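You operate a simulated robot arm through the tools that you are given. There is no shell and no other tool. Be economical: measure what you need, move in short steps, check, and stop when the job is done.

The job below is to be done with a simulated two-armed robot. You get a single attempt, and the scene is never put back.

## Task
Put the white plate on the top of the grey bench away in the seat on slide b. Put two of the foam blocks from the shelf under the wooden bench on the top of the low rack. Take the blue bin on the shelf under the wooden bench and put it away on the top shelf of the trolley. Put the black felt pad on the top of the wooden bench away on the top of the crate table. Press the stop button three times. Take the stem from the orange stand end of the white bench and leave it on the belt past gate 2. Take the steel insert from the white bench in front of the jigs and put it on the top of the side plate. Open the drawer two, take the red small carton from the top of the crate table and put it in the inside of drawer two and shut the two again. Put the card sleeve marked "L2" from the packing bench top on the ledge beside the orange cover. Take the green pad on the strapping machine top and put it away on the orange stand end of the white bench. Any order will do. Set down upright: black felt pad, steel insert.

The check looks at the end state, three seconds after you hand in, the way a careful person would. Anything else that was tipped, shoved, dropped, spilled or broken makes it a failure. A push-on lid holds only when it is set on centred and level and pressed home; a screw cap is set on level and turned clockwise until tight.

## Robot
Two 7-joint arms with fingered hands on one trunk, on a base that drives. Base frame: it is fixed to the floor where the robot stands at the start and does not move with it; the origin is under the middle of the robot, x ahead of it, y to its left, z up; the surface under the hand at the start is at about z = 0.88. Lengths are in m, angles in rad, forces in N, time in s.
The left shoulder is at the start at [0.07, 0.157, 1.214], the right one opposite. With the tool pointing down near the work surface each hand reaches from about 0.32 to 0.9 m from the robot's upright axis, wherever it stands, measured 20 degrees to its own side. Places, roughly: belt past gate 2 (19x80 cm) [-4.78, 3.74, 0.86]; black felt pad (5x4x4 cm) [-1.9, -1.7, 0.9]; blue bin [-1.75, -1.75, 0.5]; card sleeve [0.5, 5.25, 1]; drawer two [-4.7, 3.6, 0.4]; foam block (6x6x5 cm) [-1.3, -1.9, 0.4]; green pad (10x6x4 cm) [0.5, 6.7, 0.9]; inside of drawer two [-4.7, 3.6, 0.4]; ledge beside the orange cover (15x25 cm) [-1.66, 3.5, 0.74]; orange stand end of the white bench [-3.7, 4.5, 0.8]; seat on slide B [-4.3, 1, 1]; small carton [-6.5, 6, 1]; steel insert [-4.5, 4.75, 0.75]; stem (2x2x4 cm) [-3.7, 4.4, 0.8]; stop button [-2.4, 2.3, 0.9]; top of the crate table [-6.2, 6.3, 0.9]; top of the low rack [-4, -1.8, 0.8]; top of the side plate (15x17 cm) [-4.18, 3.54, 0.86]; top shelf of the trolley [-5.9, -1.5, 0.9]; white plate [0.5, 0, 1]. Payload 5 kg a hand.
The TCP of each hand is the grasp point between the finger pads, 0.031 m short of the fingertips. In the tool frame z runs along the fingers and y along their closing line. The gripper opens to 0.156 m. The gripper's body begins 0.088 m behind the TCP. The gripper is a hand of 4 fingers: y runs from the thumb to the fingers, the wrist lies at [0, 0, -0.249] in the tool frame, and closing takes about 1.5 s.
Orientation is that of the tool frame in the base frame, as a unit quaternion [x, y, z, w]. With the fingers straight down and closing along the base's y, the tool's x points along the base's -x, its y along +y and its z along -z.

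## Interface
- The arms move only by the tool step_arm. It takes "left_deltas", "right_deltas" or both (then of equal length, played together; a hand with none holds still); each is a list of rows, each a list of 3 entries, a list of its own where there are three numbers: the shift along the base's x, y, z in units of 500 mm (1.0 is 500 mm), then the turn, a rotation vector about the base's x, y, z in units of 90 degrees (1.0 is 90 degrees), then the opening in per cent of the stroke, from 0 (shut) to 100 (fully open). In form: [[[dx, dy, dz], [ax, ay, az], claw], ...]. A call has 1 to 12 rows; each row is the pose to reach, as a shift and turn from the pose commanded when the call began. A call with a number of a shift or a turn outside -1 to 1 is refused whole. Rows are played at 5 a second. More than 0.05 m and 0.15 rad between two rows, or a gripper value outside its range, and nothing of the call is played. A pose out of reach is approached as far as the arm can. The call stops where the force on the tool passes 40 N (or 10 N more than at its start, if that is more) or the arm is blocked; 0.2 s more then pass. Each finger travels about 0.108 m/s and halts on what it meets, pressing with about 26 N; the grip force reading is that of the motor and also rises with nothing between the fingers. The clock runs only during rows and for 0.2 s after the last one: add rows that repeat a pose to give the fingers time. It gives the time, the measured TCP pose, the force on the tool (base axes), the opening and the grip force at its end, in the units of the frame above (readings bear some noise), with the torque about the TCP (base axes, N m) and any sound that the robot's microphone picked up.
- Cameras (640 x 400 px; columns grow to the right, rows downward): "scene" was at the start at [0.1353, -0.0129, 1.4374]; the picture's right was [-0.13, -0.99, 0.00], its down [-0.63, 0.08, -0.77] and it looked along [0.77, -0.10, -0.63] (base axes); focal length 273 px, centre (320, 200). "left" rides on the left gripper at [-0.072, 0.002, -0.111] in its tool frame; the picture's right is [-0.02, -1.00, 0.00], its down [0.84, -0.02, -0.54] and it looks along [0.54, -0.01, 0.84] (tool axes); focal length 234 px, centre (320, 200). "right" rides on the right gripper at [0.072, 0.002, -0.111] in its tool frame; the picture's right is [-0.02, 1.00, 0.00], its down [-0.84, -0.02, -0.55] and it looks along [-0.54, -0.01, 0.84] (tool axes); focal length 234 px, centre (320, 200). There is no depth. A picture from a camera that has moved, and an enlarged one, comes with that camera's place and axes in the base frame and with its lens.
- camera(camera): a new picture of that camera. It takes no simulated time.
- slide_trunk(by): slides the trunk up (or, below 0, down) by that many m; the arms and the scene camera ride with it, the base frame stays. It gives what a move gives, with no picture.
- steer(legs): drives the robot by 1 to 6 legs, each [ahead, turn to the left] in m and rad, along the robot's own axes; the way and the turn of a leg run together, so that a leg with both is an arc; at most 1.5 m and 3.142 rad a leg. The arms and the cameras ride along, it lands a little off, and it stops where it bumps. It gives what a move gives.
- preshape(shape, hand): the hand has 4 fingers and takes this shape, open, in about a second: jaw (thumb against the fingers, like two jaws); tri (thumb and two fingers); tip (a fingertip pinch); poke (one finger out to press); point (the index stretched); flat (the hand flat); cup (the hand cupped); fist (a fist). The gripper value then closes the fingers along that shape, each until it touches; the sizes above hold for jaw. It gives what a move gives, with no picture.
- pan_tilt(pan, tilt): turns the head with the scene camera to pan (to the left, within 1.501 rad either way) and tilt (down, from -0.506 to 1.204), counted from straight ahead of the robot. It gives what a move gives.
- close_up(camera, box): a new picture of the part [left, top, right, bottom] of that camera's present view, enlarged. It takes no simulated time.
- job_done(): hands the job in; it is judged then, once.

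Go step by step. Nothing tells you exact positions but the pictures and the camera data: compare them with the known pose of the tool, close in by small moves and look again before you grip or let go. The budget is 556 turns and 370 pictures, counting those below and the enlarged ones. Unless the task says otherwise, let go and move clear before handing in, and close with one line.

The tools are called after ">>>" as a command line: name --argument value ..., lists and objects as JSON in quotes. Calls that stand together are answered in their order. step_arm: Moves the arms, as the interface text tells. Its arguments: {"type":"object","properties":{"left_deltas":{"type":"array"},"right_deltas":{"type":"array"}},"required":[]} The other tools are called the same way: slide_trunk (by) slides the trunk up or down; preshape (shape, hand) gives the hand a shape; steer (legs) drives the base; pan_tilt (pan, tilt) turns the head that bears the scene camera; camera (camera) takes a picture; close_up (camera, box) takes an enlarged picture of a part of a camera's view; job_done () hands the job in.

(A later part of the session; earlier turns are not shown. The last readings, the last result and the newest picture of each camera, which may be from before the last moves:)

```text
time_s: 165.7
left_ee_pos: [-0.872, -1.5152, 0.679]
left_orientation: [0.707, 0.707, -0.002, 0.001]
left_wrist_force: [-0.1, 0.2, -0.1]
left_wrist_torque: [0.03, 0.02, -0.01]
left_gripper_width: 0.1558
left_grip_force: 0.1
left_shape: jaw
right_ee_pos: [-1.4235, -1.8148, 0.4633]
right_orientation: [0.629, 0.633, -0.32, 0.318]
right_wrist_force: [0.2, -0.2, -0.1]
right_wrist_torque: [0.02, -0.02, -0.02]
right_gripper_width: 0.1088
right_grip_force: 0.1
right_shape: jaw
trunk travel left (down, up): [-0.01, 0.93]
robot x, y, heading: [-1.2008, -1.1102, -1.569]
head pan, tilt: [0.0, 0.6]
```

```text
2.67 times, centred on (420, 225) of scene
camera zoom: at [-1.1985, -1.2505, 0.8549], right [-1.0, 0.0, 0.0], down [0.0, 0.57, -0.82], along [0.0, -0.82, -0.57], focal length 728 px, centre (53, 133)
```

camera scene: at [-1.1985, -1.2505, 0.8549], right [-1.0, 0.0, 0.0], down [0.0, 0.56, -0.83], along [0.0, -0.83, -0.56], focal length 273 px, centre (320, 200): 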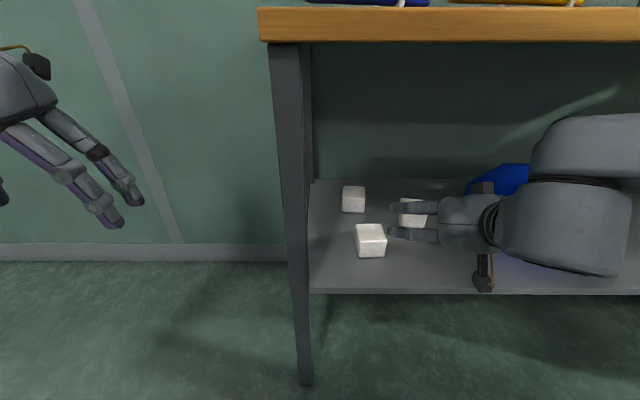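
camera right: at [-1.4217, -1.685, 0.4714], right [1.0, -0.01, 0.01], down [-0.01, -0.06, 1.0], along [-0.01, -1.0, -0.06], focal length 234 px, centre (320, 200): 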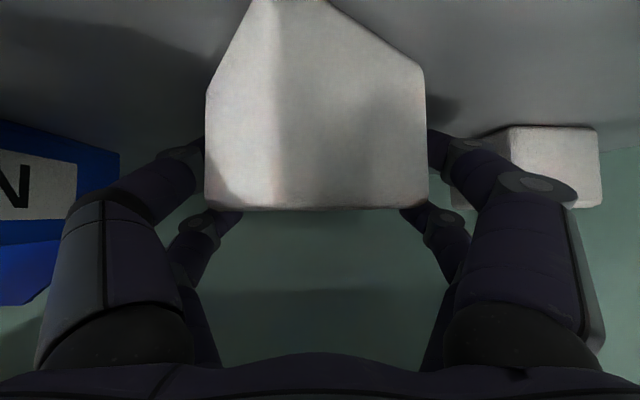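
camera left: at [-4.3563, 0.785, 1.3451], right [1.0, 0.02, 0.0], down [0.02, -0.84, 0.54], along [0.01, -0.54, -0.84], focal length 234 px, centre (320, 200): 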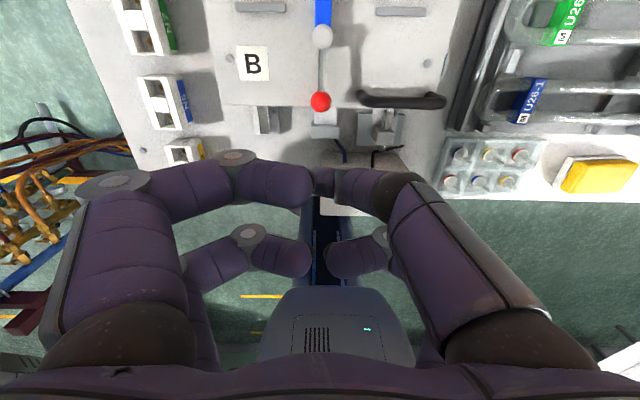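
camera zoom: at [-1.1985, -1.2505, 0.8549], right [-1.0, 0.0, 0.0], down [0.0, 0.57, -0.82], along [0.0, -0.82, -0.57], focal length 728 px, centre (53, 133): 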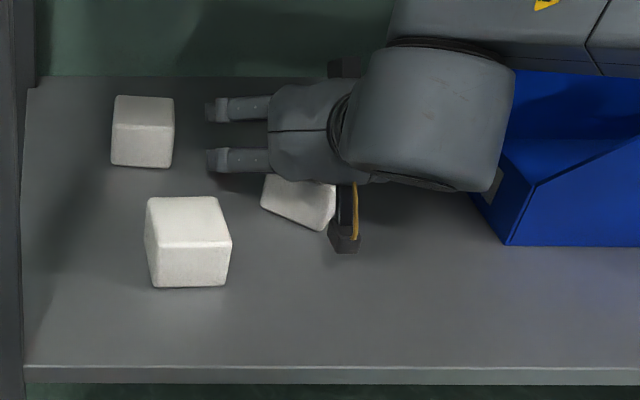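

Block B turned under the pinch. I'll back out, pitch the hand steeper (50°) so both finger pairs bear, and take block C first.

>>> step_arm --right_deltas '[[[0, 0.075, 0.053], [0, 0, 0], 70], [[0, 0.15, 0.107], [0, 0, 0], 70], [[0, 0.23, 0.164], [0, 0, 0], 70], [[0.08, 0.26, 0.15], [0.05, 0, 0], 70], [[0.16, 0.3, 0.15], [0.1, 0, 0], 65], [[0.245, 0.34, 0.15], [0.151, 0, 0], 65]]'

>>> camera --camera "right"

>>> camera --camera "scene"

```text
time_s: 167.1
left_ee_pos: [-0.8713, -1.5152, 0.6792]
left_orientation: [0.706, 0.708, -0.001, 0.0]
left_wrist_force: [0.5, 0.5, 0.0]
left_wrist_torque: [0.05, 0.0, -0.04]
left_gripper_width: 0.156
left_grip_force: 0.0
left_shape: jaw
right_ee_pos: [-1.3027, -1.644, 0.537]
right_orientation: [0.663, 0.666, -0.244, 0.241]
right_wrist_force: [-0.3, -0.1, 0.3]
right_wrist_torque: [-0.02, -0.01, -0.02]
right_gripper_width: 0.1017
right_grip_force: 0.1
right_shape: jaw
trunk travel left (down, up): [-0.01, 0.93]
robot x, y, heading: [-1.2018, -1.1093, -1.567]
head pan, tilt: [0.0, 0.6]
```

```text
283 pictures are left
camera right: at [-1.3006, -1.5183, 0.5767], right [1.0, -0.02, 0.01], down [-0.01, -0.29, 0.96], along [-0.01, -0.96, -0.29], focal length 234 px, centre (320, 200)
```

right: 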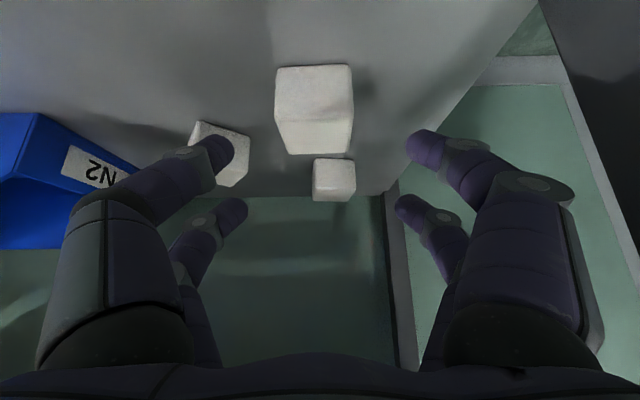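

```text
282 pictures are left
camera scene: at [-1.1984, -1.2505, 0.8548], right [-1.0, 0.0, 0.0], down [0.0, 0.56, -0.83], along [0.0, -0.82, -0.57], focal length 273 px, centre (320, 200)
```

scene: 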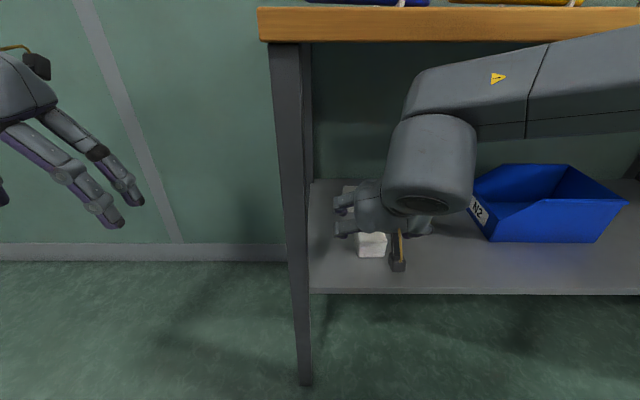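

>>> step_arm --right_deltas '[[[-0.006, -0.04, -0.05], [0, 0, 0], 65], [[-0.006, -0.08, -0.1], [0, 0, 0], 65], [[-0.006, -0.112, -0.146], [0, 0, 0], 65]]'

>>> camera --camera "right"

```text
time_s: 167.9
left_ee_pos: [-0.8718, -1.515, 0.6791]
left_orientation: [0.707, 0.707, -0.001, 0.0]
left_wrist_force: [0.4, -0.5, 1.0]
left_wrist_torque: [-0.01, -0.02, 0.0]
left_gripper_width: 0.1559
left_grip_force: 0.2
left_shape: jaw
right_ee_pos: [-1.3023, -1.7032, 0.4656]
right_orientation: [0.662, 0.666, -0.244, 0.241]
right_wrist_force: [0.2, -0.6, 0.9]
right_wrist_torque: [-0.01, -0.01, -0.02]
right_gripper_width: 0.1019
right_grip_force: 0.0
right_shape: jaw
trunk travel left (down, up): [-0.01, 0.93]
robot x, y, heading: [-1.2048, -1.1105, -1.565]
head pan, tilt: [0.0, 0.6]
```

```text
281 pictures are left
camera right: at [-1.3008, -1.5767, 0.5043], right [1.0, -0.01, 0.01], down [-0.01, -0.29, 0.96], along [-0.01, -0.96, -0.29], focal length 234 px, centre (320, 200)
```

right: 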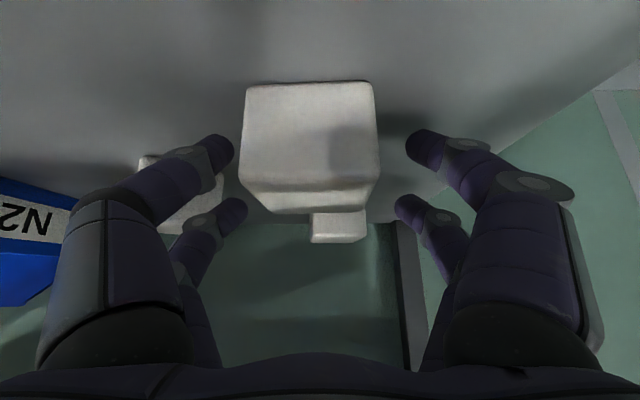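

>>> step_arm --right_deltas '[[[-0.004, 0, 0], [0, 0, 0], 45], [[-0.004, 0, 0], [0, 0, 0], 30], [[-0.004, 0, 0], [0, 0, 0], 25], [[-0.004, 0, 0], [0, 0, 0], 20], [[-0.004, 0, 0], [0, 0, 0], 20]]'

>>> camera --camera "right"

```text
time_s: 169.1
left_ee_pos: [-0.8722, -1.5146, 0.6794]
left_orientation: [0.707, 0.708, -0.001, 0.0]
left_wrist_force: [0.0, -0.2, 0.5]
left_wrist_torque: [0.03, -0.02, -0.01]
left_gripper_width: 0.1557
left_grip_force: 0.0
left_shape: jaw
right_ee_pos: [-1.3029, -1.7016, 0.4683]
right_orientation: [0.662, 0.665, -0.245, 0.243]
right_wrist_force: [-3.1, -5.4, 12.9]
right_wrist_torque: [0.37, 0.1, 0.14]
right_gripper_width: 0.0404
right_grip_force: 26.0
right_shape: jaw
trunk travel left (down, up): [-0.01, 0.93]
robot x, y, heading: [-1.1979, -1.1117, -1.566]
head pan, tilt: [0.0, 0.6]
```

```text
280 pictures are left
camera right: at [-1.3028, -1.5763, 0.506], right [1.0, -0.02, 0.01], down [-0.01, -0.29, 0.96], along [-0.01, -0.96, -0.29], focal length 234 px, centre (320, 200)
```

right: 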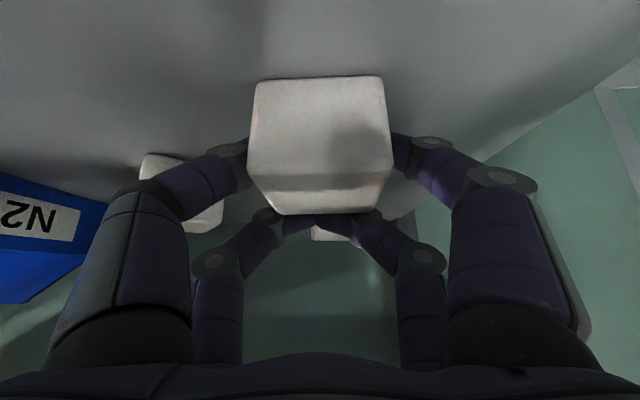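

>>> step_arm --right_deltas '[[[0, 0, 0.02], [0, 0, 0], 15], [[0, 0.01, 0.05], [0, 0, 0], 15], [[0, 0.03, 0.08], [0, 0, 0], 15]]'

>>> camera --camera "right"

```text
time_s: 169.9
left_ee_pos: [-0.8723, -1.5142, 0.6782]
left_orientation: [0.707, 0.707, -0.002, 0.0]
left_wrist_force: [-0.1, 0.0, -0.2]
left_wrist_torque: [-0.03, -0.02, -0.01]
left_gripper_width: 0.1561
left_grip_force: 0.1
left_shape: jaw
right_ee_pos: [-1.3023, -1.6879, 0.5061]
right_orientation: [0.662, 0.667, -0.243, 0.241]
right_wrist_force: [0.1, 0.5, -0.9]
right_wrist_torque: [0.0, 0.02, 0.03]
right_gripper_width: 0.0401
right_grip_force: 26.0
right_shape: jaw
trunk travel left (down, up): [-0.01, 0.93]
robot x, y, heading: [-1.2034, -1.1086, -1.566]
head pan, tilt: [0.0, 0.6]
```

```text
279 pictures are left
camera right: at [-1.3012, -1.5617, 0.5452], right [1.0, -0.01, 0.01], down [-0.01, -0.29, 0.96], along [-0.01, -0.96, -0.29], focal length 234 px, centre (320, 200)
```

right: 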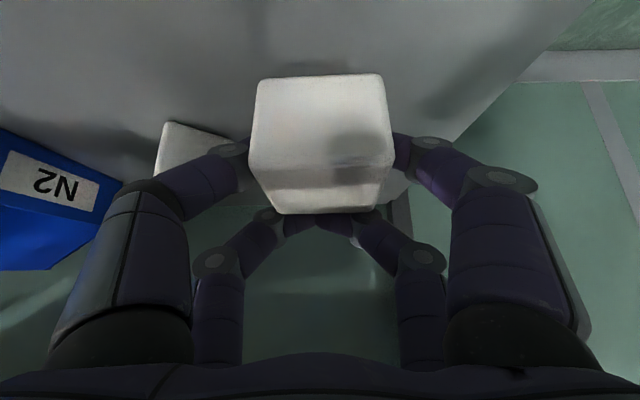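

Block C is held in the right hand. I back out, and shift the base toward -x so the left hand can take a second block.

>>> steer --legs '[[-0.5, 0], [0, -1.0], [0.5, 0], [0, 1.0]]'

>>> camera --camera "right"

>>> camera --camera "scene"

```text
time_s: 180.5
left_ee_pos: [-1.2966, -1.2935, 0.678]
left_orientation: [0.704, 0.71, -0.001, 0.0]
left_wrist_force: [-1.0, 0.1, 0.4]
left_wrist_torque: [0.01, 0.0, -0.02]
left_gripper_width: 0.1558
left_grip_force: 0.0
left_shape: jaw
right_ee_pos: [-1.7267, -1.4711, 0.5065]
right_orientation: [0.66, 0.668, -0.243, 0.242]
right_wrist_force: [-0.8, 0.0, -0.6]
right_wrist_torque: [0.03, 0.02, 0.01]
right_gripper_width: 0.0397
right_grip_force: 25.8
right_shape: jaw
trunk travel left (down, up): [-0.01, 0.93]
robot x, y, heading: [-1.6263, -0.8913, -1.558]
head pan, tilt: [0.0, 0.6]
```

```text
278 pictures are left
camera right: at [-1.7261, -1.3443, 0.5455], right [1.0, -0.01, 0.01], down [-0.01, -0.29, 0.96], along [0.0, -0.96, -0.29], focal length 234 px, centre (320, 200)
```

right: 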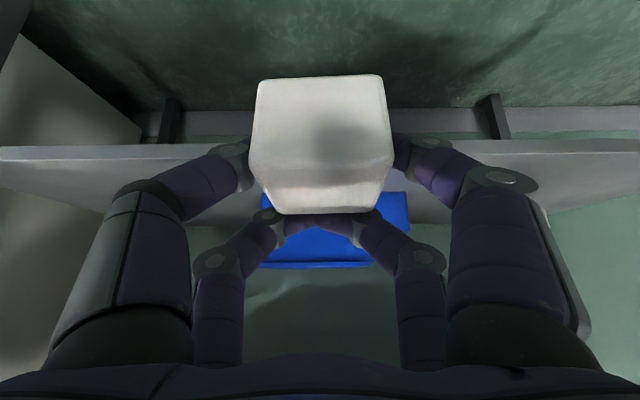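

```text
277 pictures are left
camera scene: at [-1.6256, -1.032, 0.8549], right [-1.0, -0.01, 0.0], down [-0.01, 0.56, -0.82], along [0.01, -0.82, -0.57], focal length 273 px, centre (320, 200)
```

scene: 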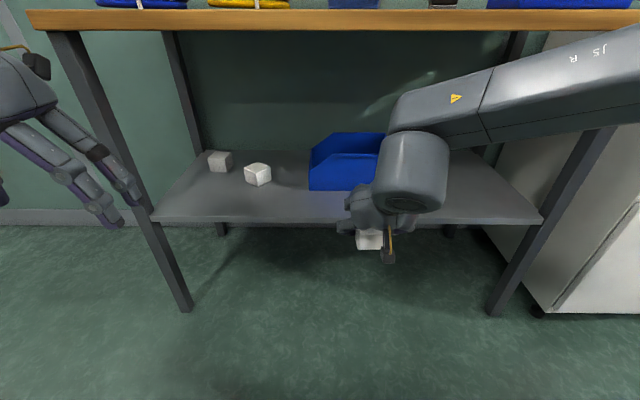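

Now tuck the right hand with its block to the side, and pitch the left hand forward for block B at ≈(-1.42,-1.786).

>>> step_arm --right_deltas '[[[-0.064, 0.063, 0.028], [0, 0, 0], 15], [[-0.128, 0.126, 0.057], [0, 0, 0], 15], [[-0.192, 0.189, 0.085], [0, 0, 0], 15], [[-0.256, 0.252, 0.113], [0, 0, 0], 15], [[-0.32, 0.315, 0.14], [0, 0, 0], 15], [[-0.384, 0.378, 0.17], [0, 0, 0], 15], [[-0.446, 0.44, 0.2], [0, 0, 0], 15]]' --left_deltas '[[[-0.03, -0.03, -0.02], [-0.046, 0, 0], 70], [[-0.06, -0.06, -0.04], [-0.092, 0, 0], 70], [[-0.09, -0.09, -0.06], [-0.139, 0, 0], 70], [[-0.12, -0.12, -0.08], [-0.185, 0, 0], 70], [[-0.15, -0.15, -0.11], [-0.232, 0, 0], 70], [[-0.18, -0.18, -0.14], [-0.278, 0, 0], 70], [[-0.207, -0.213, -0.156], [-0.278, 0, 0], 70]]'

>>> step_arm --left_deltas '[[[0, 0, 0], [0, 0, -0.086], 70], [[0, 0, 0], [0, 0, -0.172], 70], [[0, 0, 0], [0, 0, -0.258], 70], [[0, 0, 0], [0, 0, -0.344], 70]]'

>>> steer --legs '[[0.2, 0]]'

>>> camera --camera "left"

>>> camera --camera "scene"

```text
time_s: 182.3
left_ee_pos: [-1.4002, -1.3982, 0.6005]
left_orientation: [0.687, 0.693, -0.155, 0.152]
left_wrist_force: [0.3, 0.2, 0.7]
left_wrist_torque: [0.02, 0.04, 0.02]
left_gripper_width: 0.1096
left_grip_force: 0.1
left_shape: jaw
right_ee_pos: [-2.0205, -1.1244, 0.4003]
right_orientation: [0.702, 0.68, 0.011, -0.213]
right_wrist_force: [-0.1, -0.9, -0.1]
right_wrist_torque: [-0.03, -0.01, 0.01]
right_gripper_width: 0.0392
right_grip_force: 25.7
right_shape: jaw
right hand out of reach, approached as far as the arm can: row 5, 6, 7
trunk travel left (down, up): [-0.01, 0.93]
robot x, y, heading: [-1.6289, -0.8923, -1.56]
head pan, tilt: [0.0, 0.6]
stopped in row 7 (right hand): the arm was blocked; the commanded pose is now the measured one
```

```text
time_s: 183.3
left_ee_pos: [-1.3991, -1.3985, 0.601]
left_orientation: [0.848, 0.484, -0.19, 0.104]
left_wrist_force: [0.7, 0.8, 0.4]
left_wrist_torque: [-0.02, 0.01, 0.01]
left_gripper_width: 0.1096
left_grip_force: 0.0
left_shape: jaw
right_ee_pos: [-2.0216, -1.1241, 0.3993]
right_orientation: [0.701, 0.681, 0.01, -0.211]
right_wrist_force: [0.2, 0.7, -0.5]
right_wrist_torque: [0.0, -0.03, -0.03]
right_gripper_width: 0.0393
right_grip_force: 25.9
right_shape: jaw
trunk travel left (down, up): [-0.01, 0.93]
robot x, y, heading: [-1.6299, -0.8943, -1.558]
head pan, tilt: [0.0, 0.6]
```

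```text
time_s: 184.9
left_ee_pos: [-1.3943, -1.5816, 0.6006]
left_orientation: [0.847, 0.485, -0.188, 0.108]
left_wrist_force: [-0.4, -0.5, -0.6]
left_wrist_torque: [0.03, 0.03, 0.02]
left_gripper_width: 0.1096
left_grip_force: 0.0
left_shape: jaw
right_ee_pos: [-2.0151, -1.3175, 0.4]
right_orientation: [0.699, 0.683, 0.009, -0.211]
right_wrist_force: [0.5, 0.5, -0.2]
right_wrist_torque: [-0.02, -0.02, 0.05]
right_gripper_width: 0.0392
right_grip_force: 26.5
right_shape: jaw
trunk travel left (down, up): [-0.01, 0.93]
robot x, y, heading: [-1.6253, -1.0837, -1.542]
head pan, tilt: [0.0, 0.6]
stopped in leg 1: the robot was blocked; the commanded pose is now the measured one
```

```text
276 pictures are left
camera left: at [-1.4027, -1.5968, 0.7318], right [-0.87, 0.49, 0.01], down [0.49, 0.86, 0.14], along [0.06, 0.13, -0.99], focal length 234 px, centre (320, 200)
```

left: 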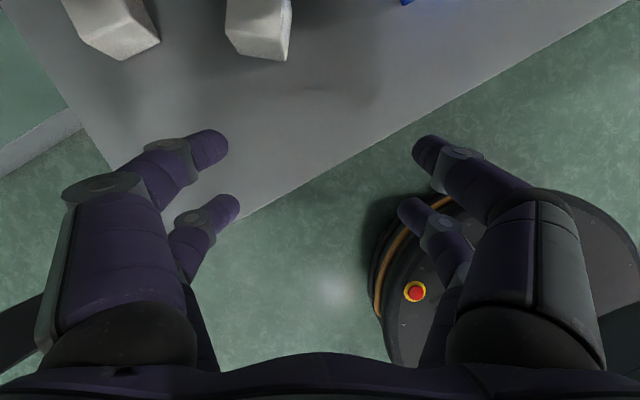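

```text
275 pictures are left
camera scene: at [-1.6198, -1.2207, 0.8553], right [-1.0, -0.03, 0.0], down [-0.02, 0.56, -0.83], along [0.02, -0.83, -0.56], focal length 273 px, centre (320, 200)
```

scene: 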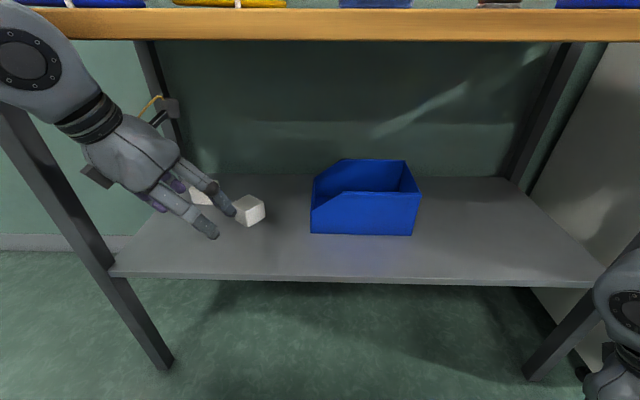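

The base was blocked, likely the right arm near the white cabinet. I back off slightly and look to the right.

>>> steer --legs '[[-0.05, 0]]'

>>> pan_tilt --pan -0.9 --tilt 0.7

>>> camera --camera "scene"

>>> camera --camera "right"

```text
time_s: 185.8
left_ee_pos: [-1.3971, -1.5318, 0.5992]
left_orientation: [0.848, 0.483, -0.188, 0.107]
left_wrist_force: [0.2, -1.2, -0.1]
left_wrist_torque: [-0.04, 0.05, -0.01]
left_gripper_width: 0.1095
left_grip_force: 0.1
left_shape: jaw
right_ee_pos: [-2.0182, -1.2681, 0.3984]
right_orientation: [0.699, 0.683, 0.011, -0.211]
right_wrist_force: [0.0, -0.6, -0.5]
right_wrist_torque: [-0.02, 0.05, -0.04]
right_gripper_width: 0.0392
right_grip_force: 26.2
right_shape: jaw
trunk travel left (down, up): [-0.01, 0.93]
robot x, y, heading: [-1.6283, -1.0303, -1.544]
head pan, tilt: [0.0, 0.6]
```

```text
time_s: 187.0
left_ee_pos: [-1.3969, -1.5314, 0.5999]
left_orientation: [0.848, 0.483, -0.188, 0.107]
left_wrist_force: [-0.5, -0.9, -0.7]
left_wrist_torque: [-0.03, -0.02, -0.03]
left_gripper_width: 0.1096
left_grip_force: 0.1
left_shape: jaw
right_ee_pos: [-2.0185, -1.2683, 0.3995]
right_orientation: [0.699, 0.683, 0.01, -0.211]
right_wrist_force: [-0.2, 0.7, -1.2]
right_wrist_torque: [-0.05, 0.02, 0.01]
right_gripper_width: 0.0392
right_grip_force: 25.9
right_shape: jaw
trunk travel left (down, up): [-0.01, 0.93]
robot x, y, heading: [-1.626, -1.034, -1.547]
head pan, tilt: [-0.901, 0.7]
```

```text
274 pictures are left
camera scene: at [-1.6899, -1.1388, 0.8463], right [-0.64, 0.77, 0.0], down [0.49, 0.41, -0.76], along [-0.59, -0.49, -0.64], focal length 273 px, centre (320, 200)
```

scene: 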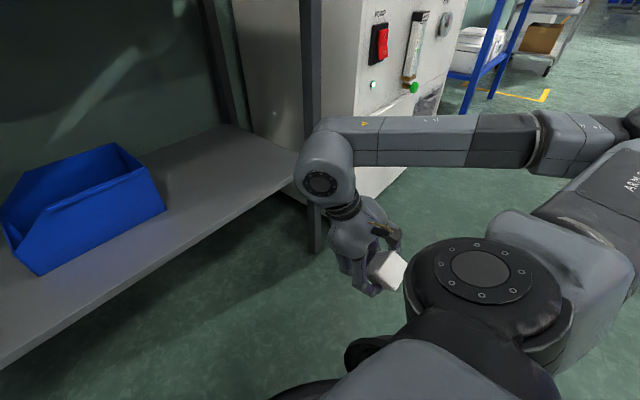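

```text
273 pictures are left
camera right: at [-1.9814, -1.2346, 0.5223], right [0.96, 0.0, -0.29], down [0.07, -0.97, 0.25], along [-0.28, -0.26, -0.92], focal length 234 px, centre (320, 200)
```

right: 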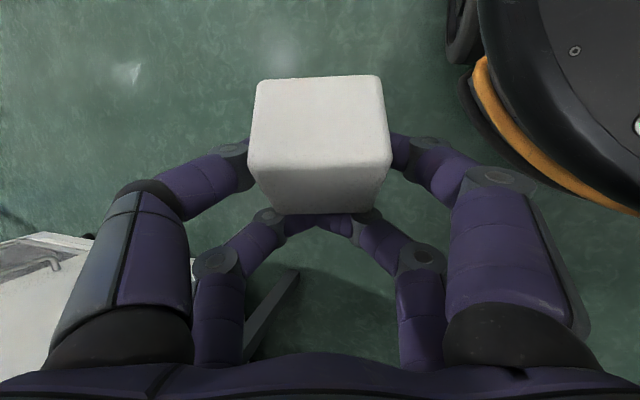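

It only brushed the bench leg; nothing moved visibly. I extend the left arm low under the bench top without driving further.

>>> step_arm --left_deltas '[[[-0.002, -0.04, -0.06], [0, 0, 0], 70], [[-0.004, -0.08, -0.12], [0, 0, 0], 70], [[-0.006, -0.13, -0.18], [0, 0, 0], 70], [[-0.006, -0.2, -0.18], [0, 0, 0], 70]]'

>>> camera --camera "left"

>>> pan_tilt --pan 0.3 --tilt 0.6

>>> camera --camera "scene"

```text
time_s: 188.0
left_ee_pos: [-1.3997, -1.6336, 0.5071]
left_orientation: [0.848, 0.484, -0.187, 0.107]
left_wrist_force: [0.5, -0.6, 0.0]
left_wrist_torque: [0.01, -0.02, -0.02]
left_gripper_width: 0.1094
left_grip_force: 0.1
left_shape: jaw
right_ee_pos: [-2.0179, -1.2679, 0.4004]
right_orientation: [0.699, 0.683, 0.011, -0.212]
right_wrist_force: [-0.4, 0.6, -0.8]
right_wrist_torque: [-0.02, -0.03, 0.04]
right_gripper_width: 0.0392
right_grip_force: 26.3
right_shape: jaw
trunk travel left (down, up): [-0.01, 0.93]
robot x, y, heading: [-1.6221, -1.0304, -1.546]
head pan, tilt: [-0.901, 0.7]
```

```text
272 pictures are left
camera left: at [-1.4086, -1.6509, 0.6396], right [-0.87, 0.49, 0.01], down [0.49, 0.86, 0.14], along [0.06, 0.13, -0.99], focal length 234 px, centre (320, 200)
```

left: 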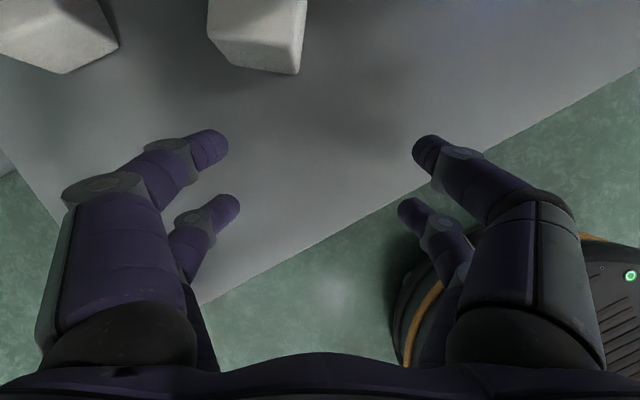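

```text
time_s: 189.4
left_ee_pos: [-1.4001, -1.6331, 0.5078]
left_orientation: [0.848, 0.484, -0.188, 0.106]
left_wrist_force: [0.5, 0.5, 1.1]
left_wrist_torque: [0.01, -0.01, 0.04]
left_gripper_width: 0.1096
left_grip_force: 0.0
left_shape: jaw
right_ee_pos: [-2.0188, -1.2674, 0.4003]
right_orientation: [0.699, 0.683, 0.01, -0.211]
right_wrist_force: [0.5, 0.0, 0.1]
right_wrist_torque: [-0.02, 0.01, 0.02]
right_gripper_width: 0.0392
right_grip_force: 26.5
right_shape: jaw
trunk travel left (down, up): [-0.01, 0.93]
robot x, y, heading: [-1.6289, -1.0325, -1.546]
head pan, tilt: [0.3, 0.6]
```

```text
271 pictures are left
camera scene: at [-1.5965, -1.1683, 0.8549], right [-0.95, -0.32, 0.0], down [-0.18, 0.54, -0.82], along [0.26, -0.78, -0.57], focal length 273 px, centre (320, 200)
```

scene: 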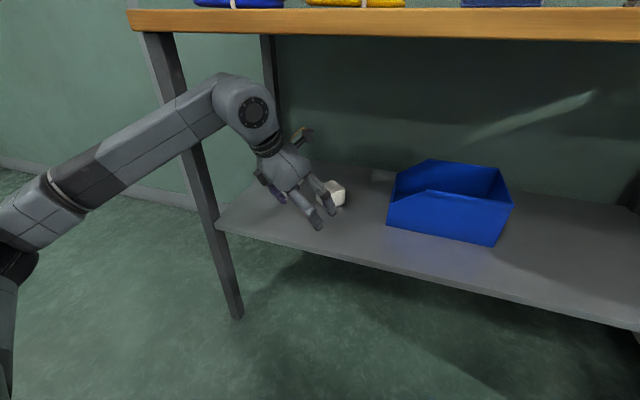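

Block B lies aligned with the hand's yaw. I align laterally first, then advance around it.

>>> step_arm --left_deltas '[[[0.082, -0.049, 0], [0, 0, 0], 66], [[0.05, -0.105, -0.03], [0, 0, 0], 66], [[0.017, -0.16, -0.05], [0, 0, 0], 66], [[-0.015, -0.214, -0.07], [0, 0, 0], 66], [[-0.046, -0.264, -0.086], [0, 0, 0], 66]]'

>>> camera --camera "left"

```text
time_s: 190.6
left_ee_pos: [-1.422, -1.763, 0.465]
left_orientation: [0.848, 0.484, -0.188, 0.107]
left_wrist_force: [1.1, -0.8, 0.3]
left_wrist_torque: [-0.01, 0.01, 0.0]
left_gripper_width: 0.1033
left_grip_force: 0.1
left_shape: jaw
right_ee_pos: [-2.0185, -1.2685, 0.3998]
right_orientation: [0.699, 0.683, 0.01, -0.212]
right_wrist_force: [-0.1, 0.5, 0.0]
right_wrist_torque: [0.01, -0.02, -0.01]
right_gripper_width: 0.0392
right_grip_force: 26.1
right_shape: jaw
trunk travel left (down, up): [-0.01, 0.93]
robot x, y, heading: [-1.6246, -1.033, -1.547]
head pan, tilt: [0.3, 0.6]
```

```text
270 pictures are left
camera left: at [-1.4306, -1.7799, 0.5968], right [-0.87, 0.49, 0.01], down [0.49, 0.86, 0.14], along [0.06, 0.13, -0.99], focal length 234 px, centre (320, 200)
```

left: 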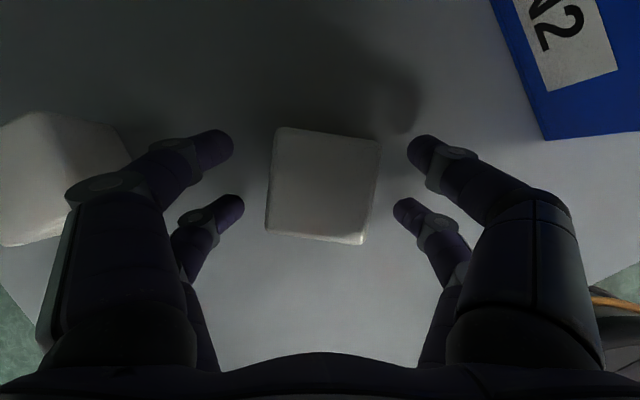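

>>> step_arm --left_deltas '[[[0, 0, 0], [0, 0, 0], 45], [[0, 0, 0], [0, 0, 0], 30], [[0, 0, 0], [0, 0, 0], 20], [[0, 0, 0], [0, 0, 0], 15], [[0, 0, 0.01], [0, 0, 0], 15], [[0, 0, 0.06], [0, 0, 0], 15]]'

>>> camera --camera "left"

```text
time_s: 192.0
left_ee_pos: [-1.4224, -1.7634, 0.4954]
left_orientation: [0.848, 0.484, -0.188, 0.107]
left_wrist_force: [-0.3, -0.6, -0.6]
left_wrist_torque: [-0.02, 0.01, 0.0]
left_gripper_width: 0.0532
left_grip_force: 25.9
left_shape: jaw
right_ee_pos: [-2.0186, -1.268, 0.3996]
right_orientation: [0.699, 0.683, 0.011, -0.212]
right_wrist_force: [-0.5, -0.2, 0.4]
right_wrist_torque: [0.05, -0.02, -0.05]
right_gripper_width: 0.0391
right_grip_force: 25.6
right_shape: jaw
trunk travel left (down, up): [-0.01, 0.93]
robot x, y, heading: [-1.6261, -1.0295, -1.547]
head pan, tilt: [0.3, 0.6]
```

```text
269 pictures are left
camera left: at [-1.4304, -1.7807, 0.6273], right [-0.87, 0.49, 0.01], down [0.49, 0.86, 0.14], along [0.06, 0.13, -0.99], focal length 234 px, centre (320, 200)
```

left: 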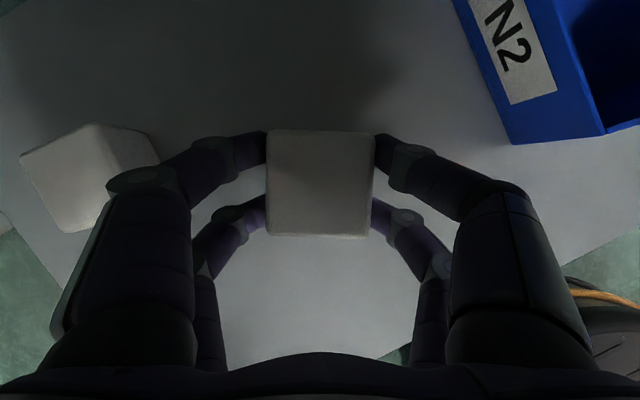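

Held well by both finger pairs. I back out, raise the trunk and drive along the aisle to the low rack.

>>> steer --legs '[[-0.5, 0]]'

>>> slide_trunk --by 0.6

>>> step_arm --left_deltas '[[[0.03, 0.09, 0], [0, 0, 0], 15], [[0.06, 0.18, 0], [0, 0, 0], 15], [[0.09, 0.27, 0], [0, 0, 0], 15], [[0.12, 0.36, 0], [0, 0, 0], 15], [[0.15, 0.44, 0], [0, 0, 0], 15]]'

>>> steer --legs '[[0, -1.57], [1.3, 0], [0.9, 0]]'

>>> pan_tilt --pan 0.6 --tilt 0.45

>>> camera --camera "scene"

```text
time_s: 194.9
left_ee_pos: [-1.4373, -1.2674, 0.4956]
left_orientation: [0.85, 0.481, -0.188, 0.107]
left_wrist_force: [0.1, 0.0, -0.8]
left_wrist_torque: [-0.01, 0.04, 0.06]
left_gripper_width: 0.0534
left_grip_force: 26.2
left_shape: jaw
right_ee_pos: [-2.0306, -0.7647, 0.3994]
right_orientation: [0.702, 0.68, 0.011, -0.212]
right_wrist_force: [-0.7, 0.4, 0.1]
right_wrist_torque: [-0.02, 0.01, -0.05]
right_gripper_width: 0.0389
right_grip_force: 25.5
right_shape: jaw
trunk travel left (down, up): [-0.01, 0.93]
robot x, y, heading: [-1.6398, -0.5291, -1.558]
head pan, tilt: [0.3, 0.6]
```

```text
refused: 0.6 is not a number from -0.4 to 0.4
```

```text
time_s: 196.1
left_ee_pos: [-1.3643, -1.0451, 0.497]
left_orientation: [0.851, 0.479, -0.187, 0.106]
left_wrist_force: [-0.3, 0.3, -0.3]
left_wrist_torque: [0.04, 0.0, 0.02]
left_gripper_width: 0.0528
left_grip_force: 25.9
left_shape: jaw
right_ee_pos: [-2.03, -0.7657, 0.4]
right_orientation: [0.702, 0.68, 0.012, -0.213]
right_wrist_force: [-0.4, -0.4, -0.3]
right_wrist_torque: [0.0, 0.0, 0.03]
right_gripper_width: 0.0392
right_grip_force: 26.0
right_shape: jaw
trunk travel left (down, up): [-0.01, 0.93]
robot x, y, heading: [-1.6364, -0.5343, -1.558]
head pan, tilt: [0.3, 0.6]
```

```text
time_s: 210.9
left_ee_pos: [-4.3708, -0.7654, 0.4981]
left_orientation: [0.935, -0.28, -0.207, -0.062]
left_wrist_force: [-0.2, -0.6, 0.0]
left_wrist_torque: [-0.01, 0.03, 0.01]
left_gripper_width: 0.0528
left_grip_force: 26.0
left_shape: jaw
right_ee_pos: [-4.0659, -0.109, 0.3997]
right_orientation: [0.977, -0.033, 0.161, -0.139]
right_wrist_force: [0.1, 0.0, -0.4]
right_wrist_torque: [0.02, 0.0, 0.03]
right_gripper_width: 0.039
right_grip_force: 26.0
right_shape: jaw
trunk travel left (down, up): [-0.01, 0.93]
robot x, y, heading: [-3.8463, -0.5134, 3.114]
head pan, tilt: [0.3, 0.6]
```

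```text
time_s: 211.7
left_ee_pos: [-4.3703, -0.765, 0.4962]
left_orientation: [0.935, -0.28, -0.208, -0.062]
left_wrist_force: [-0.3, 0.0, 0.2]
left_wrist_torque: [-0.01, 0.01, 0.01]
left_gripper_width: 0.0525
left_grip_force: 26.5
left_shape: jaw
right_ee_pos: [-4.065, -0.1106, 0.4005]
right_orientation: [0.977, -0.032, 0.16, -0.139]
right_wrist_force: [0.5, -0.4, -0.7]
right_wrist_torque: [0.04, 0.02, 0.0]
right_gripper_width: 0.039
right_grip_force: 25.8
right_shape: jaw
trunk travel left (down, up): [-0.01, 0.93]
robot x, y, heading: [-3.8472, -0.5149, 3.12]
head pan, tilt: [0.6, 0.45]
```

```text
268 pictures are left
camera scene: at [-3.9752, -0.5638, 0.8684], right [-0.55, 0.84, 0.0], down [0.37, 0.24, -0.9], along [-0.75, -0.49, -0.44], focal length 273 px, centre (320, 200)
```

scene: 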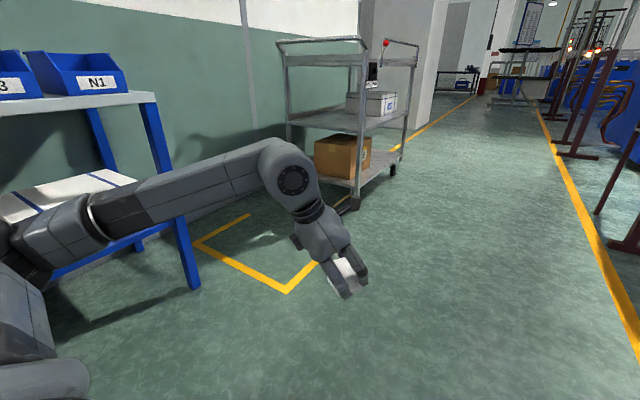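

>>> slide_trunk --by 0.4

>>> slide_trunk --by 0.19

>>> steer --legs '[[0, 1.6]]'

>>> pan_tilt --pan 0.0 --tilt 0.6

>>> camera --camera "scene"

```text
time_s: 215.5
left_ee_pos: [-4.3713, -0.7639, 0.8969]
left_orientation: [0.935, -0.28, -0.208, -0.062]
left_wrist_force: [-0.2, 0.4, -0.8]
left_wrist_torque: [0.0, -0.02, 0.01]
left_gripper_width: 0.0525
left_grip_force: 25.9
left_shape: jaw
right_ee_pos: [-4.0657, -0.1107, 0.7992]
right_orientation: [0.977, -0.033, 0.161, -0.139]
right_wrist_force: [0.1, -0.2, -0.2]
right_wrist_torque: [-0.02, 0.0, -0.02]
right_gripper_width: 0.0391
right_grip_force: 25.2
right_shape: jaw
trunk travel left (down, up): [-0.41, 0.53]
robot x, y, heading: [-3.8514, -0.5133, 3.12]
head pan, tilt: [0.6, 0.45]
```

```text
time_s: 217.6
left_ee_pos: [-4.3712, -0.7652, 1.0861]
left_orientation: [0.935, -0.28, -0.208, -0.061]
left_wrist_force: [-0.2, -0.2, -0.2]
left_wrist_torque: [0.05, -0.01, 0.01]
left_gripper_width: 0.0527
left_grip_force: 26.5
left_shape: jaw
right_ee_pos: [-4.0666, -0.1094, 0.9904]
right_orientation: [0.977, -0.033, 0.16, -0.139]
right_wrist_force: [0.3, 0.0, 0.0]
right_wrist_torque: [0.01, 0.02, 0.02]
right_gripper_width: 0.0391
right_grip_force: 25.4
right_shape: jaw
trunk travel left (down, up): [-0.6, 0.34]
robot x, y, heading: [-3.8527, -0.5163, 3.12]
head pan, tilt: [0.6, 0.45]
```

```text
time_s: 221.9
left_ee_pos: [-3.5792, -1.0257, 1.087]
left_orientation: [0.851, 0.478, -0.189, 0.106]
left_wrist_force: [0.3, 0.7, 0.2]
left_wrist_torque: [-0.05, -0.01, 0.01]
left_gripper_width: 0.0521
left_grip_force: 26.1
left_shape: jaw
right_ee_pos: [-4.2432, -0.7444, 0.989]
right_orientation: [0.703, 0.679, 0.011, -0.211]
right_wrist_force: [0.6, 0.4, -0.6]
right_wrist_torque: [0.0, 0.0, 0.03]
right_gripper_width: 0.0392
right_grip_force: 26.0
right_shape: jaw
trunk travel left (down, up): [-0.6, 0.34]
robot x, y, heading: [-3.8493, -0.5125, -1.559]
head pan, tilt: [0.6, 0.45]
```

```text
time_s: 222.9
left_ee_pos: [-3.5794, -1.0255, 1.0867]
left_orientation: [0.851, 0.479, -0.189, 0.106]
left_wrist_force: [-0.1, -0.2, -0.2]
left_wrist_torque: [-0.03, 0.03, 0.0]
left_gripper_width: 0.0524
left_grip_force: 25.9
left_shape: jaw
right_ee_pos: [-4.2438, -0.7438, 0.9893]
right_orientation: [0.703, 0.679, 0.011, -0.212]
right_wrist_force: [0.6, -0.5, -0.6]
right_wrist_torque: [-0.05, 0.0, 0.01]
right_gripper_width: 0.0389
right_grip_force: 25.7
right_shape: jaw
trunk travel left (down, up): [-0.6, 0.34]
robot x, y, heading: [-3.846, -0.5137, -1.558]
head pan, tilt: [0.0, 0.6]
```

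```text
267 pictures are left
camera scene: at [-3.8465, -0.6534, 1.4449], right [-1.0, -0.01, 0.0], down [-0.01, 0.56, -0.83], along [0.01, -0.83, -0.56], focal length 273 px, centre (320, 200)
```

scene: 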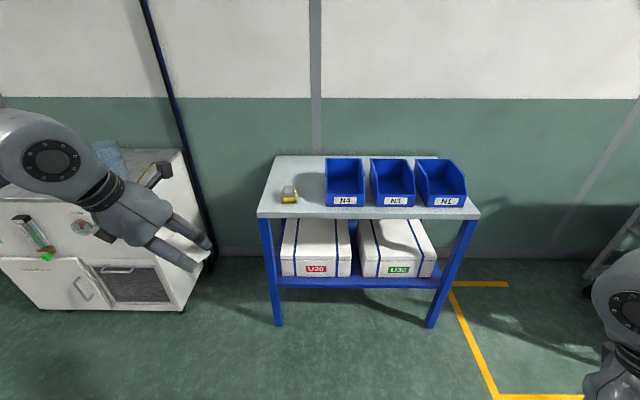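

>>> close_up --camera "scene" --box '[240, 140, 400, 240]'

```text
4.00 times, centred on (320, 190) of scene
camera zoom: at [-3.8465, -0.6534, 1.4449], right [-1.0, -0.01, 0.0], down [-0.01, 0.56, -0.83], along [0.01, -0.83, -0.56], focal length 1092 px, centre (320, 240)
```

zoom: 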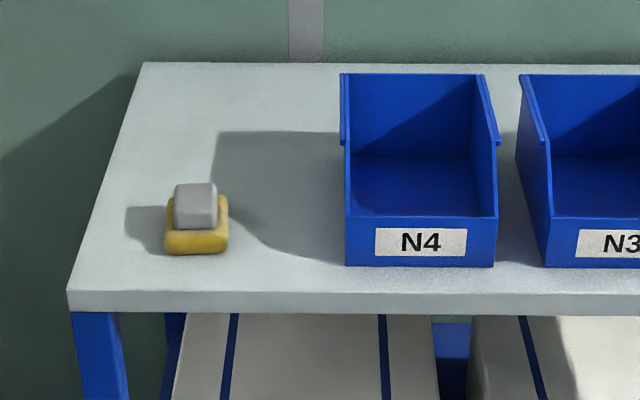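

The free space is at the rack's left, behind the small yellow item. I drive up to the rack and straighten the left hand's yaw.

>>> steer --legs '[[0.58, -0.01]]'

>>> step_arm --left_deltas '[[[-0.02, -0.03, 0], [0, 0, 0.086], 15], [[-0.05, -0.08, 0], [0, 0, 0.172], 15], [[-0.09, -0.14, 0], [0, 0, 0.258], 15], [[-0.13, -0.2, 0], [0, 0, 0.344], 15], [[-0.17, -0.28, -0.02], [0, 0, 0.344], 15]]'

>>> camera --camera "left"

>>> camera --camera "scene"

```text
time_s: 226.2
left_ee_pos: [-3.5816, -1.6056, 1.0862]
left_orientation: [0.854, 0.473, -0.189, 0.105]
left_wrist_force: [-1.3, -0.8, 0.3]
left_wrist_torque: [0.0, 0.0, 0.01]
left_gripper_width: 0.0524
left_grip_force: 25.8
left_shape: jaw
right_ee_pos: [-4.2426, -1.3166, 0.9901]
right_orientation: [0.707, 0.674, 0.012, -0.212]
right_wrist_force: [0.0, 0.0, -0.5]
right_wrist_torque: [0.01, -0.06, -0.01]
right_gripper_width: 0.039
right_grip_force: 25.5
right_shape: jaw
trunk travel left (down, up): [-0.6, 0.34]
robot x, y, heading: [-3.8468, -1.0917, -1.568]
head pan, tilt: [0.0, 0.6]
```

```text
time_s: 227.4
left_ee_pos: [-3.6651, -1.7485, 1.0773]
left_orientation: [0.696, 0.685, -0.153, 0.152]
left_wrist_force: [-0.6, -0.2, 0.0]
left_wrist_torque: [0.02, 0.02, -0.02]
left_gripper_width: 0.0521
left_grip_force: 25.8
left_shape: jaw
right_ee_pos: [-4.2436, -1.3181, 0.9894]
right_orientation: [0.707, 0.674, 0.013, -0.211]
right_wrist_force: [-0.5, 0.1, -0.5]
right_wrist_torque: [0.04, 0.03, -0.01]
right_gripper_width: 0.0388
right_grip_force: 25.8
right_shape: jaw
trunk travel left (down, up): [-0.6, 0.34]
robot x, y, heading: [-3.8442, -1.0898, -1.567]
head pan, tilt: [0.0, 0.6]
```

```text
265 pictures are left
camera left: at [-3.6648, -1.7673, 1.2079], right [-1.0, -0.01, 0.01], down [0.0, 0.99, 0.14], along [-0.01, 0.14, -0.99], focal length 234 px, centre (320, 200)
```

left: 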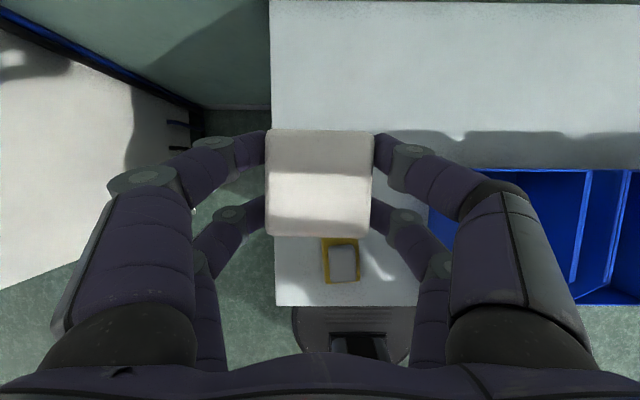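

```text
264 pictures are left
camera scene: at [-3.8458, -1.2322, 1.4447], right [-1.0, 0.0, 0.0], down [0.0, 0.57, -0.82], along [0.0, -0.82, -0.57], focal length 273 px, centre (320, 200)
```

scene: 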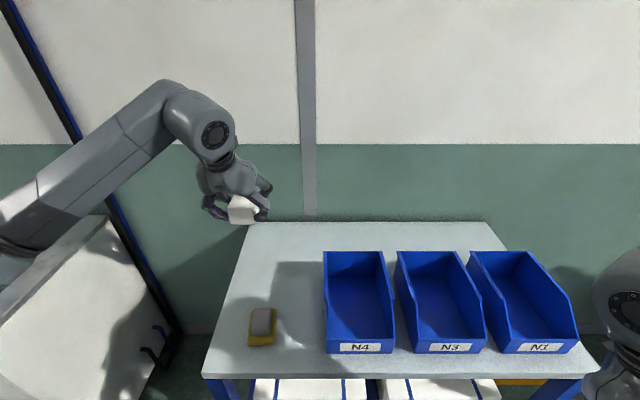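

The rack is deeper than it seemed: free space back to y≈-2.0. I place the left block at about (-3.66,-1.90).

>>> step_arm --left_deltas '[[[0, -0.08, 0], [0, 0, 0], 15], [[0.003, -0.16, -0.03], [0, 0, 0], 15], [[0.006, -0.24, -0.06], [0, 0, 0], 15], [[0.006, -0.31, -0.11], [0, 0, 0], 15], [[0.006, -0.31, -0.2], [0, 0, 0], 15], [[0.006, -0.31, -0.29], [0, 0, 0], 15], [[0.006, -0.31, -0.37], [0, 0, 0], 15], [[0.006, -0.31, -0.41], [0, 0, 0], 15]]'

>>> close_up --camera "scene" --box '[180, 160, 380, 320]'

```text
time_s: 229.2
left_ee_pos: [-3.6638, -1.9018, 0.8735]
left_orientation: [0.697, 0.684, -0.156, 0.152]
left_wrist_force: [-0.5, 0.0, -0.2]
left_wrist_torque: [-0.01, -0.03, 0.02]
left_gripper_width: 0.0521
left_grip_force: 25.7
left_shape: jaw
right_ee_pos: [-4.2437, -1.3146, 0.9901]
right_orientation: [0.707, 0.675, 0.013, -0.211]
right_wrist_force: [-0.4, 0.8, -0.7]
right_wrist_torque: [0.02, 0.0, -0.02]
right_gripper_width: 0.0392
right_grip_force: 25.4
right_shape: jaw
trunk travel left (down, up): [-0.6, 0.34]
robot x, y, heading: [-3.8448, -1.0928, -1.573]
head pan, tilt: [0.0, 0.6]
```

```text
2.50 times, centred on (280, 240) of scene
camera zoom: at [-3.8447, -1.2301, 1.445], right [-1.0, 0.0, 0.0], down [0.0, 0.56, -0.83], along [0.0, -0.83, -0.56], focal length 682 px, centre (420, 100)
```

zoom: 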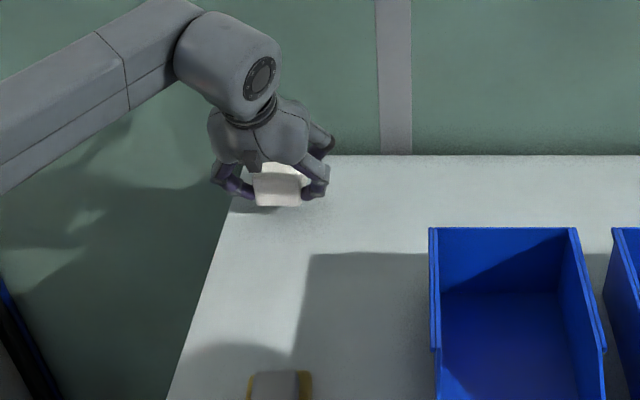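

>>> step_arm --left_deltas '[[[0, 0, -0.012], [0, 0, 0], 15], [[0, 0, -0.024], [0, 0, 0], 15], [[0, 0, -0.034], [0, 0, 0], 15]]'

>>> close_up --camera "scene" --box '[220, 190, 320, 260]'

```text
time_s: 230.0
left_ee_pos: [-3.6629, -1.9016, 0.8554]
left_orientation: [0.696, 0.684, -0.154, 0.152]
left_wrist_force: [0.1, -0.9, -0.7]
left_wrist_torque: [0.0, 0.02, -0.02]
left_gripper_width: 0.0521
left_grip_force: 25.7
left_shape: jaw
right_ee_pos: [-4.243, -1.3165, 0.9891]
right_orientation: [0.707, 0.675, 0.013, -0.212]
right_wrist_force: [0.2, 0.4, 0.3]
right_wrist_torque: [-0.03, -0.01, 0.01]
right_gripper_width: 0.0388
right_grip_force: 26.1
right_shape: jaw
trunk travel left (down, up): [-0.6, 0.34]
robot x, y, heading: [-3.8463, -1.0875, -1.568]
head pan, tilt: [0.0, 0.6]
```

```text
5.71 times, centred on (270, 225) of scene
camera zoom: at [-3.8452, -1.2303, 1.4449], right [-1.0, 0.0, 0.0], down [0.0, 0.57, -0.82], along [0.0, -0.82, -0.57], focal length 1560 px, centre (606, 57)
```

zoom: 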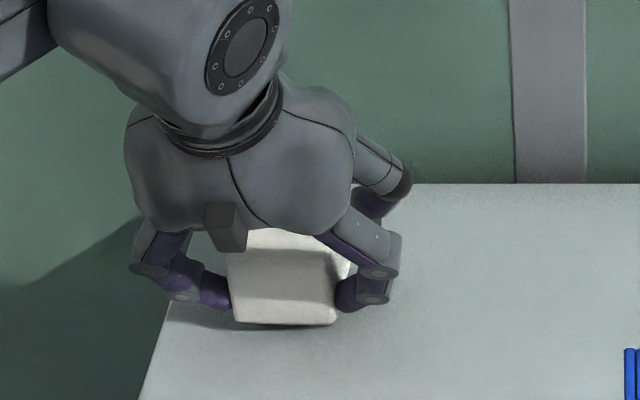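

>>> step_arm --left_deltas '[[[0, 0, -0.01], [0, 0, 0], 15], [[0, 0, -0.018], [0, 0, 0], 15], [[0, 0, -0.026], [0, 0, 0], 15]]'

```text
time_s: 230.8
left_ee_pos: [-3.664, -1.9007, 0.8448]
left_orientation: [0.697, 0.683, -0.156, 0.152]
left_wrist_force: [0.3, -1.6, 7.6]
left_wrist_torque: [-0.09, -0.07, 0.0]
left_gripper_width: 0.0524
left_grip_force: 25.9
left_shape: jaw
right_ee_pos: [-4.2438, -1.3152, 0.9897]
right_orientation: [0.707, 0.675, 0.013, -0.211]
right_wrist_force: [0.2, -0.4, -0.6]
right_wrist_torque: [-0.04, -0.03, 0.03]
right_gripper_width: 0.0389
right_grip_force: 25.7
right_shape: jaw
trunk travel left (down, up): [-0.6, 0.34]
robot x, y, heading: [-3.8501, -1.087, -1.573]
head pan, tilt: [0.0, 0.6]
```

Contact felt. I open and withdraw the left hand.

>>> step_arm --left_deltas '[[[0, 0, 0.004], [0, 0, 0], 45], [[0, 0, 0.006], [0, 0, 0], 62], [[0, 0, 0.006], [0, 0, 0], 62], [[0, 0.02, 0.05], [0, 0, 0], 62], [[0, 0.05, 0.13], [0, 0, 0], 62], [[0, 0.1, 0.21], [0, 0, 0], 62], [[0, 0.18, 0.25], [0, 0, 0], 62], [[0, 0.27, 0.27], [0, 0, 0], 62], [[0.02, 0.36, 0.27], [0, 0, 0], 62], [[0.06, 0.44, 0.27], [0, 0, 0], 62], [[0.1, 0.52, 0.27], [0, 0, 0], 62]]'

>>> close_up --camera "scene" --box '[180, 180, 400, 380]'

```text
time_s: 233.2
left_ee_pos: [-3.6131, -1.6416, 0.9727]
left_orientation: [0.696, 0.684, -0.155, 0.152]
left_wrist_force: [0.0, 0.9, 0.5]
left_wrist_torque: [0.01, -0.01, -0.01]
left_gripper_width: 0.0965
left_grip_force: 0.0
left_shape: jaw
right_ee_pos: [-4.2426, -1.314, 0.9914]
right_orientation: [0.707, 0.675, 0.011, -0.21]
right_wrist_force: [0.1, -0.4, 0.3]
right_wrist_torque: [-0.04, 0.02, -0.02]
right_gripper_width: 0.0391
right_grip_force: 26.1
right_shape: jaw
trunk travel left (down, up): [-0.6, 0.34]
robot x, y, heading: [-3.848, -1.0902, -1.575]
head pan, tilt: [0.0, 0.6]
```

```text
2.00 times, centred on (290, 280) of scene
camera zoom: at [-3.8443, -1.2278, 1.4452], right [-1.0, 0.0, 0.0], down [0.0, 0.56, -0.83], along [0.0, -0.83, -0.56], focal length 546 px, centre (380, 40)
```

zoom: 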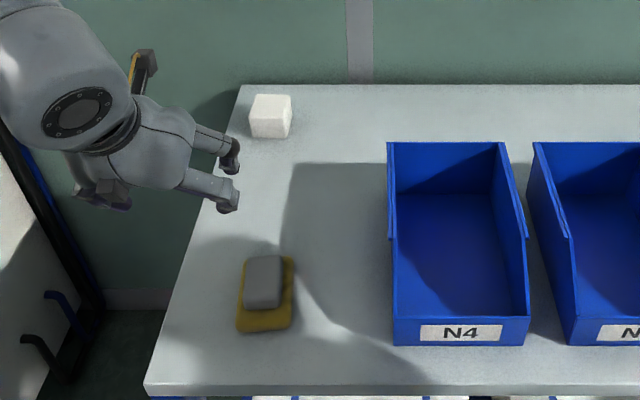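

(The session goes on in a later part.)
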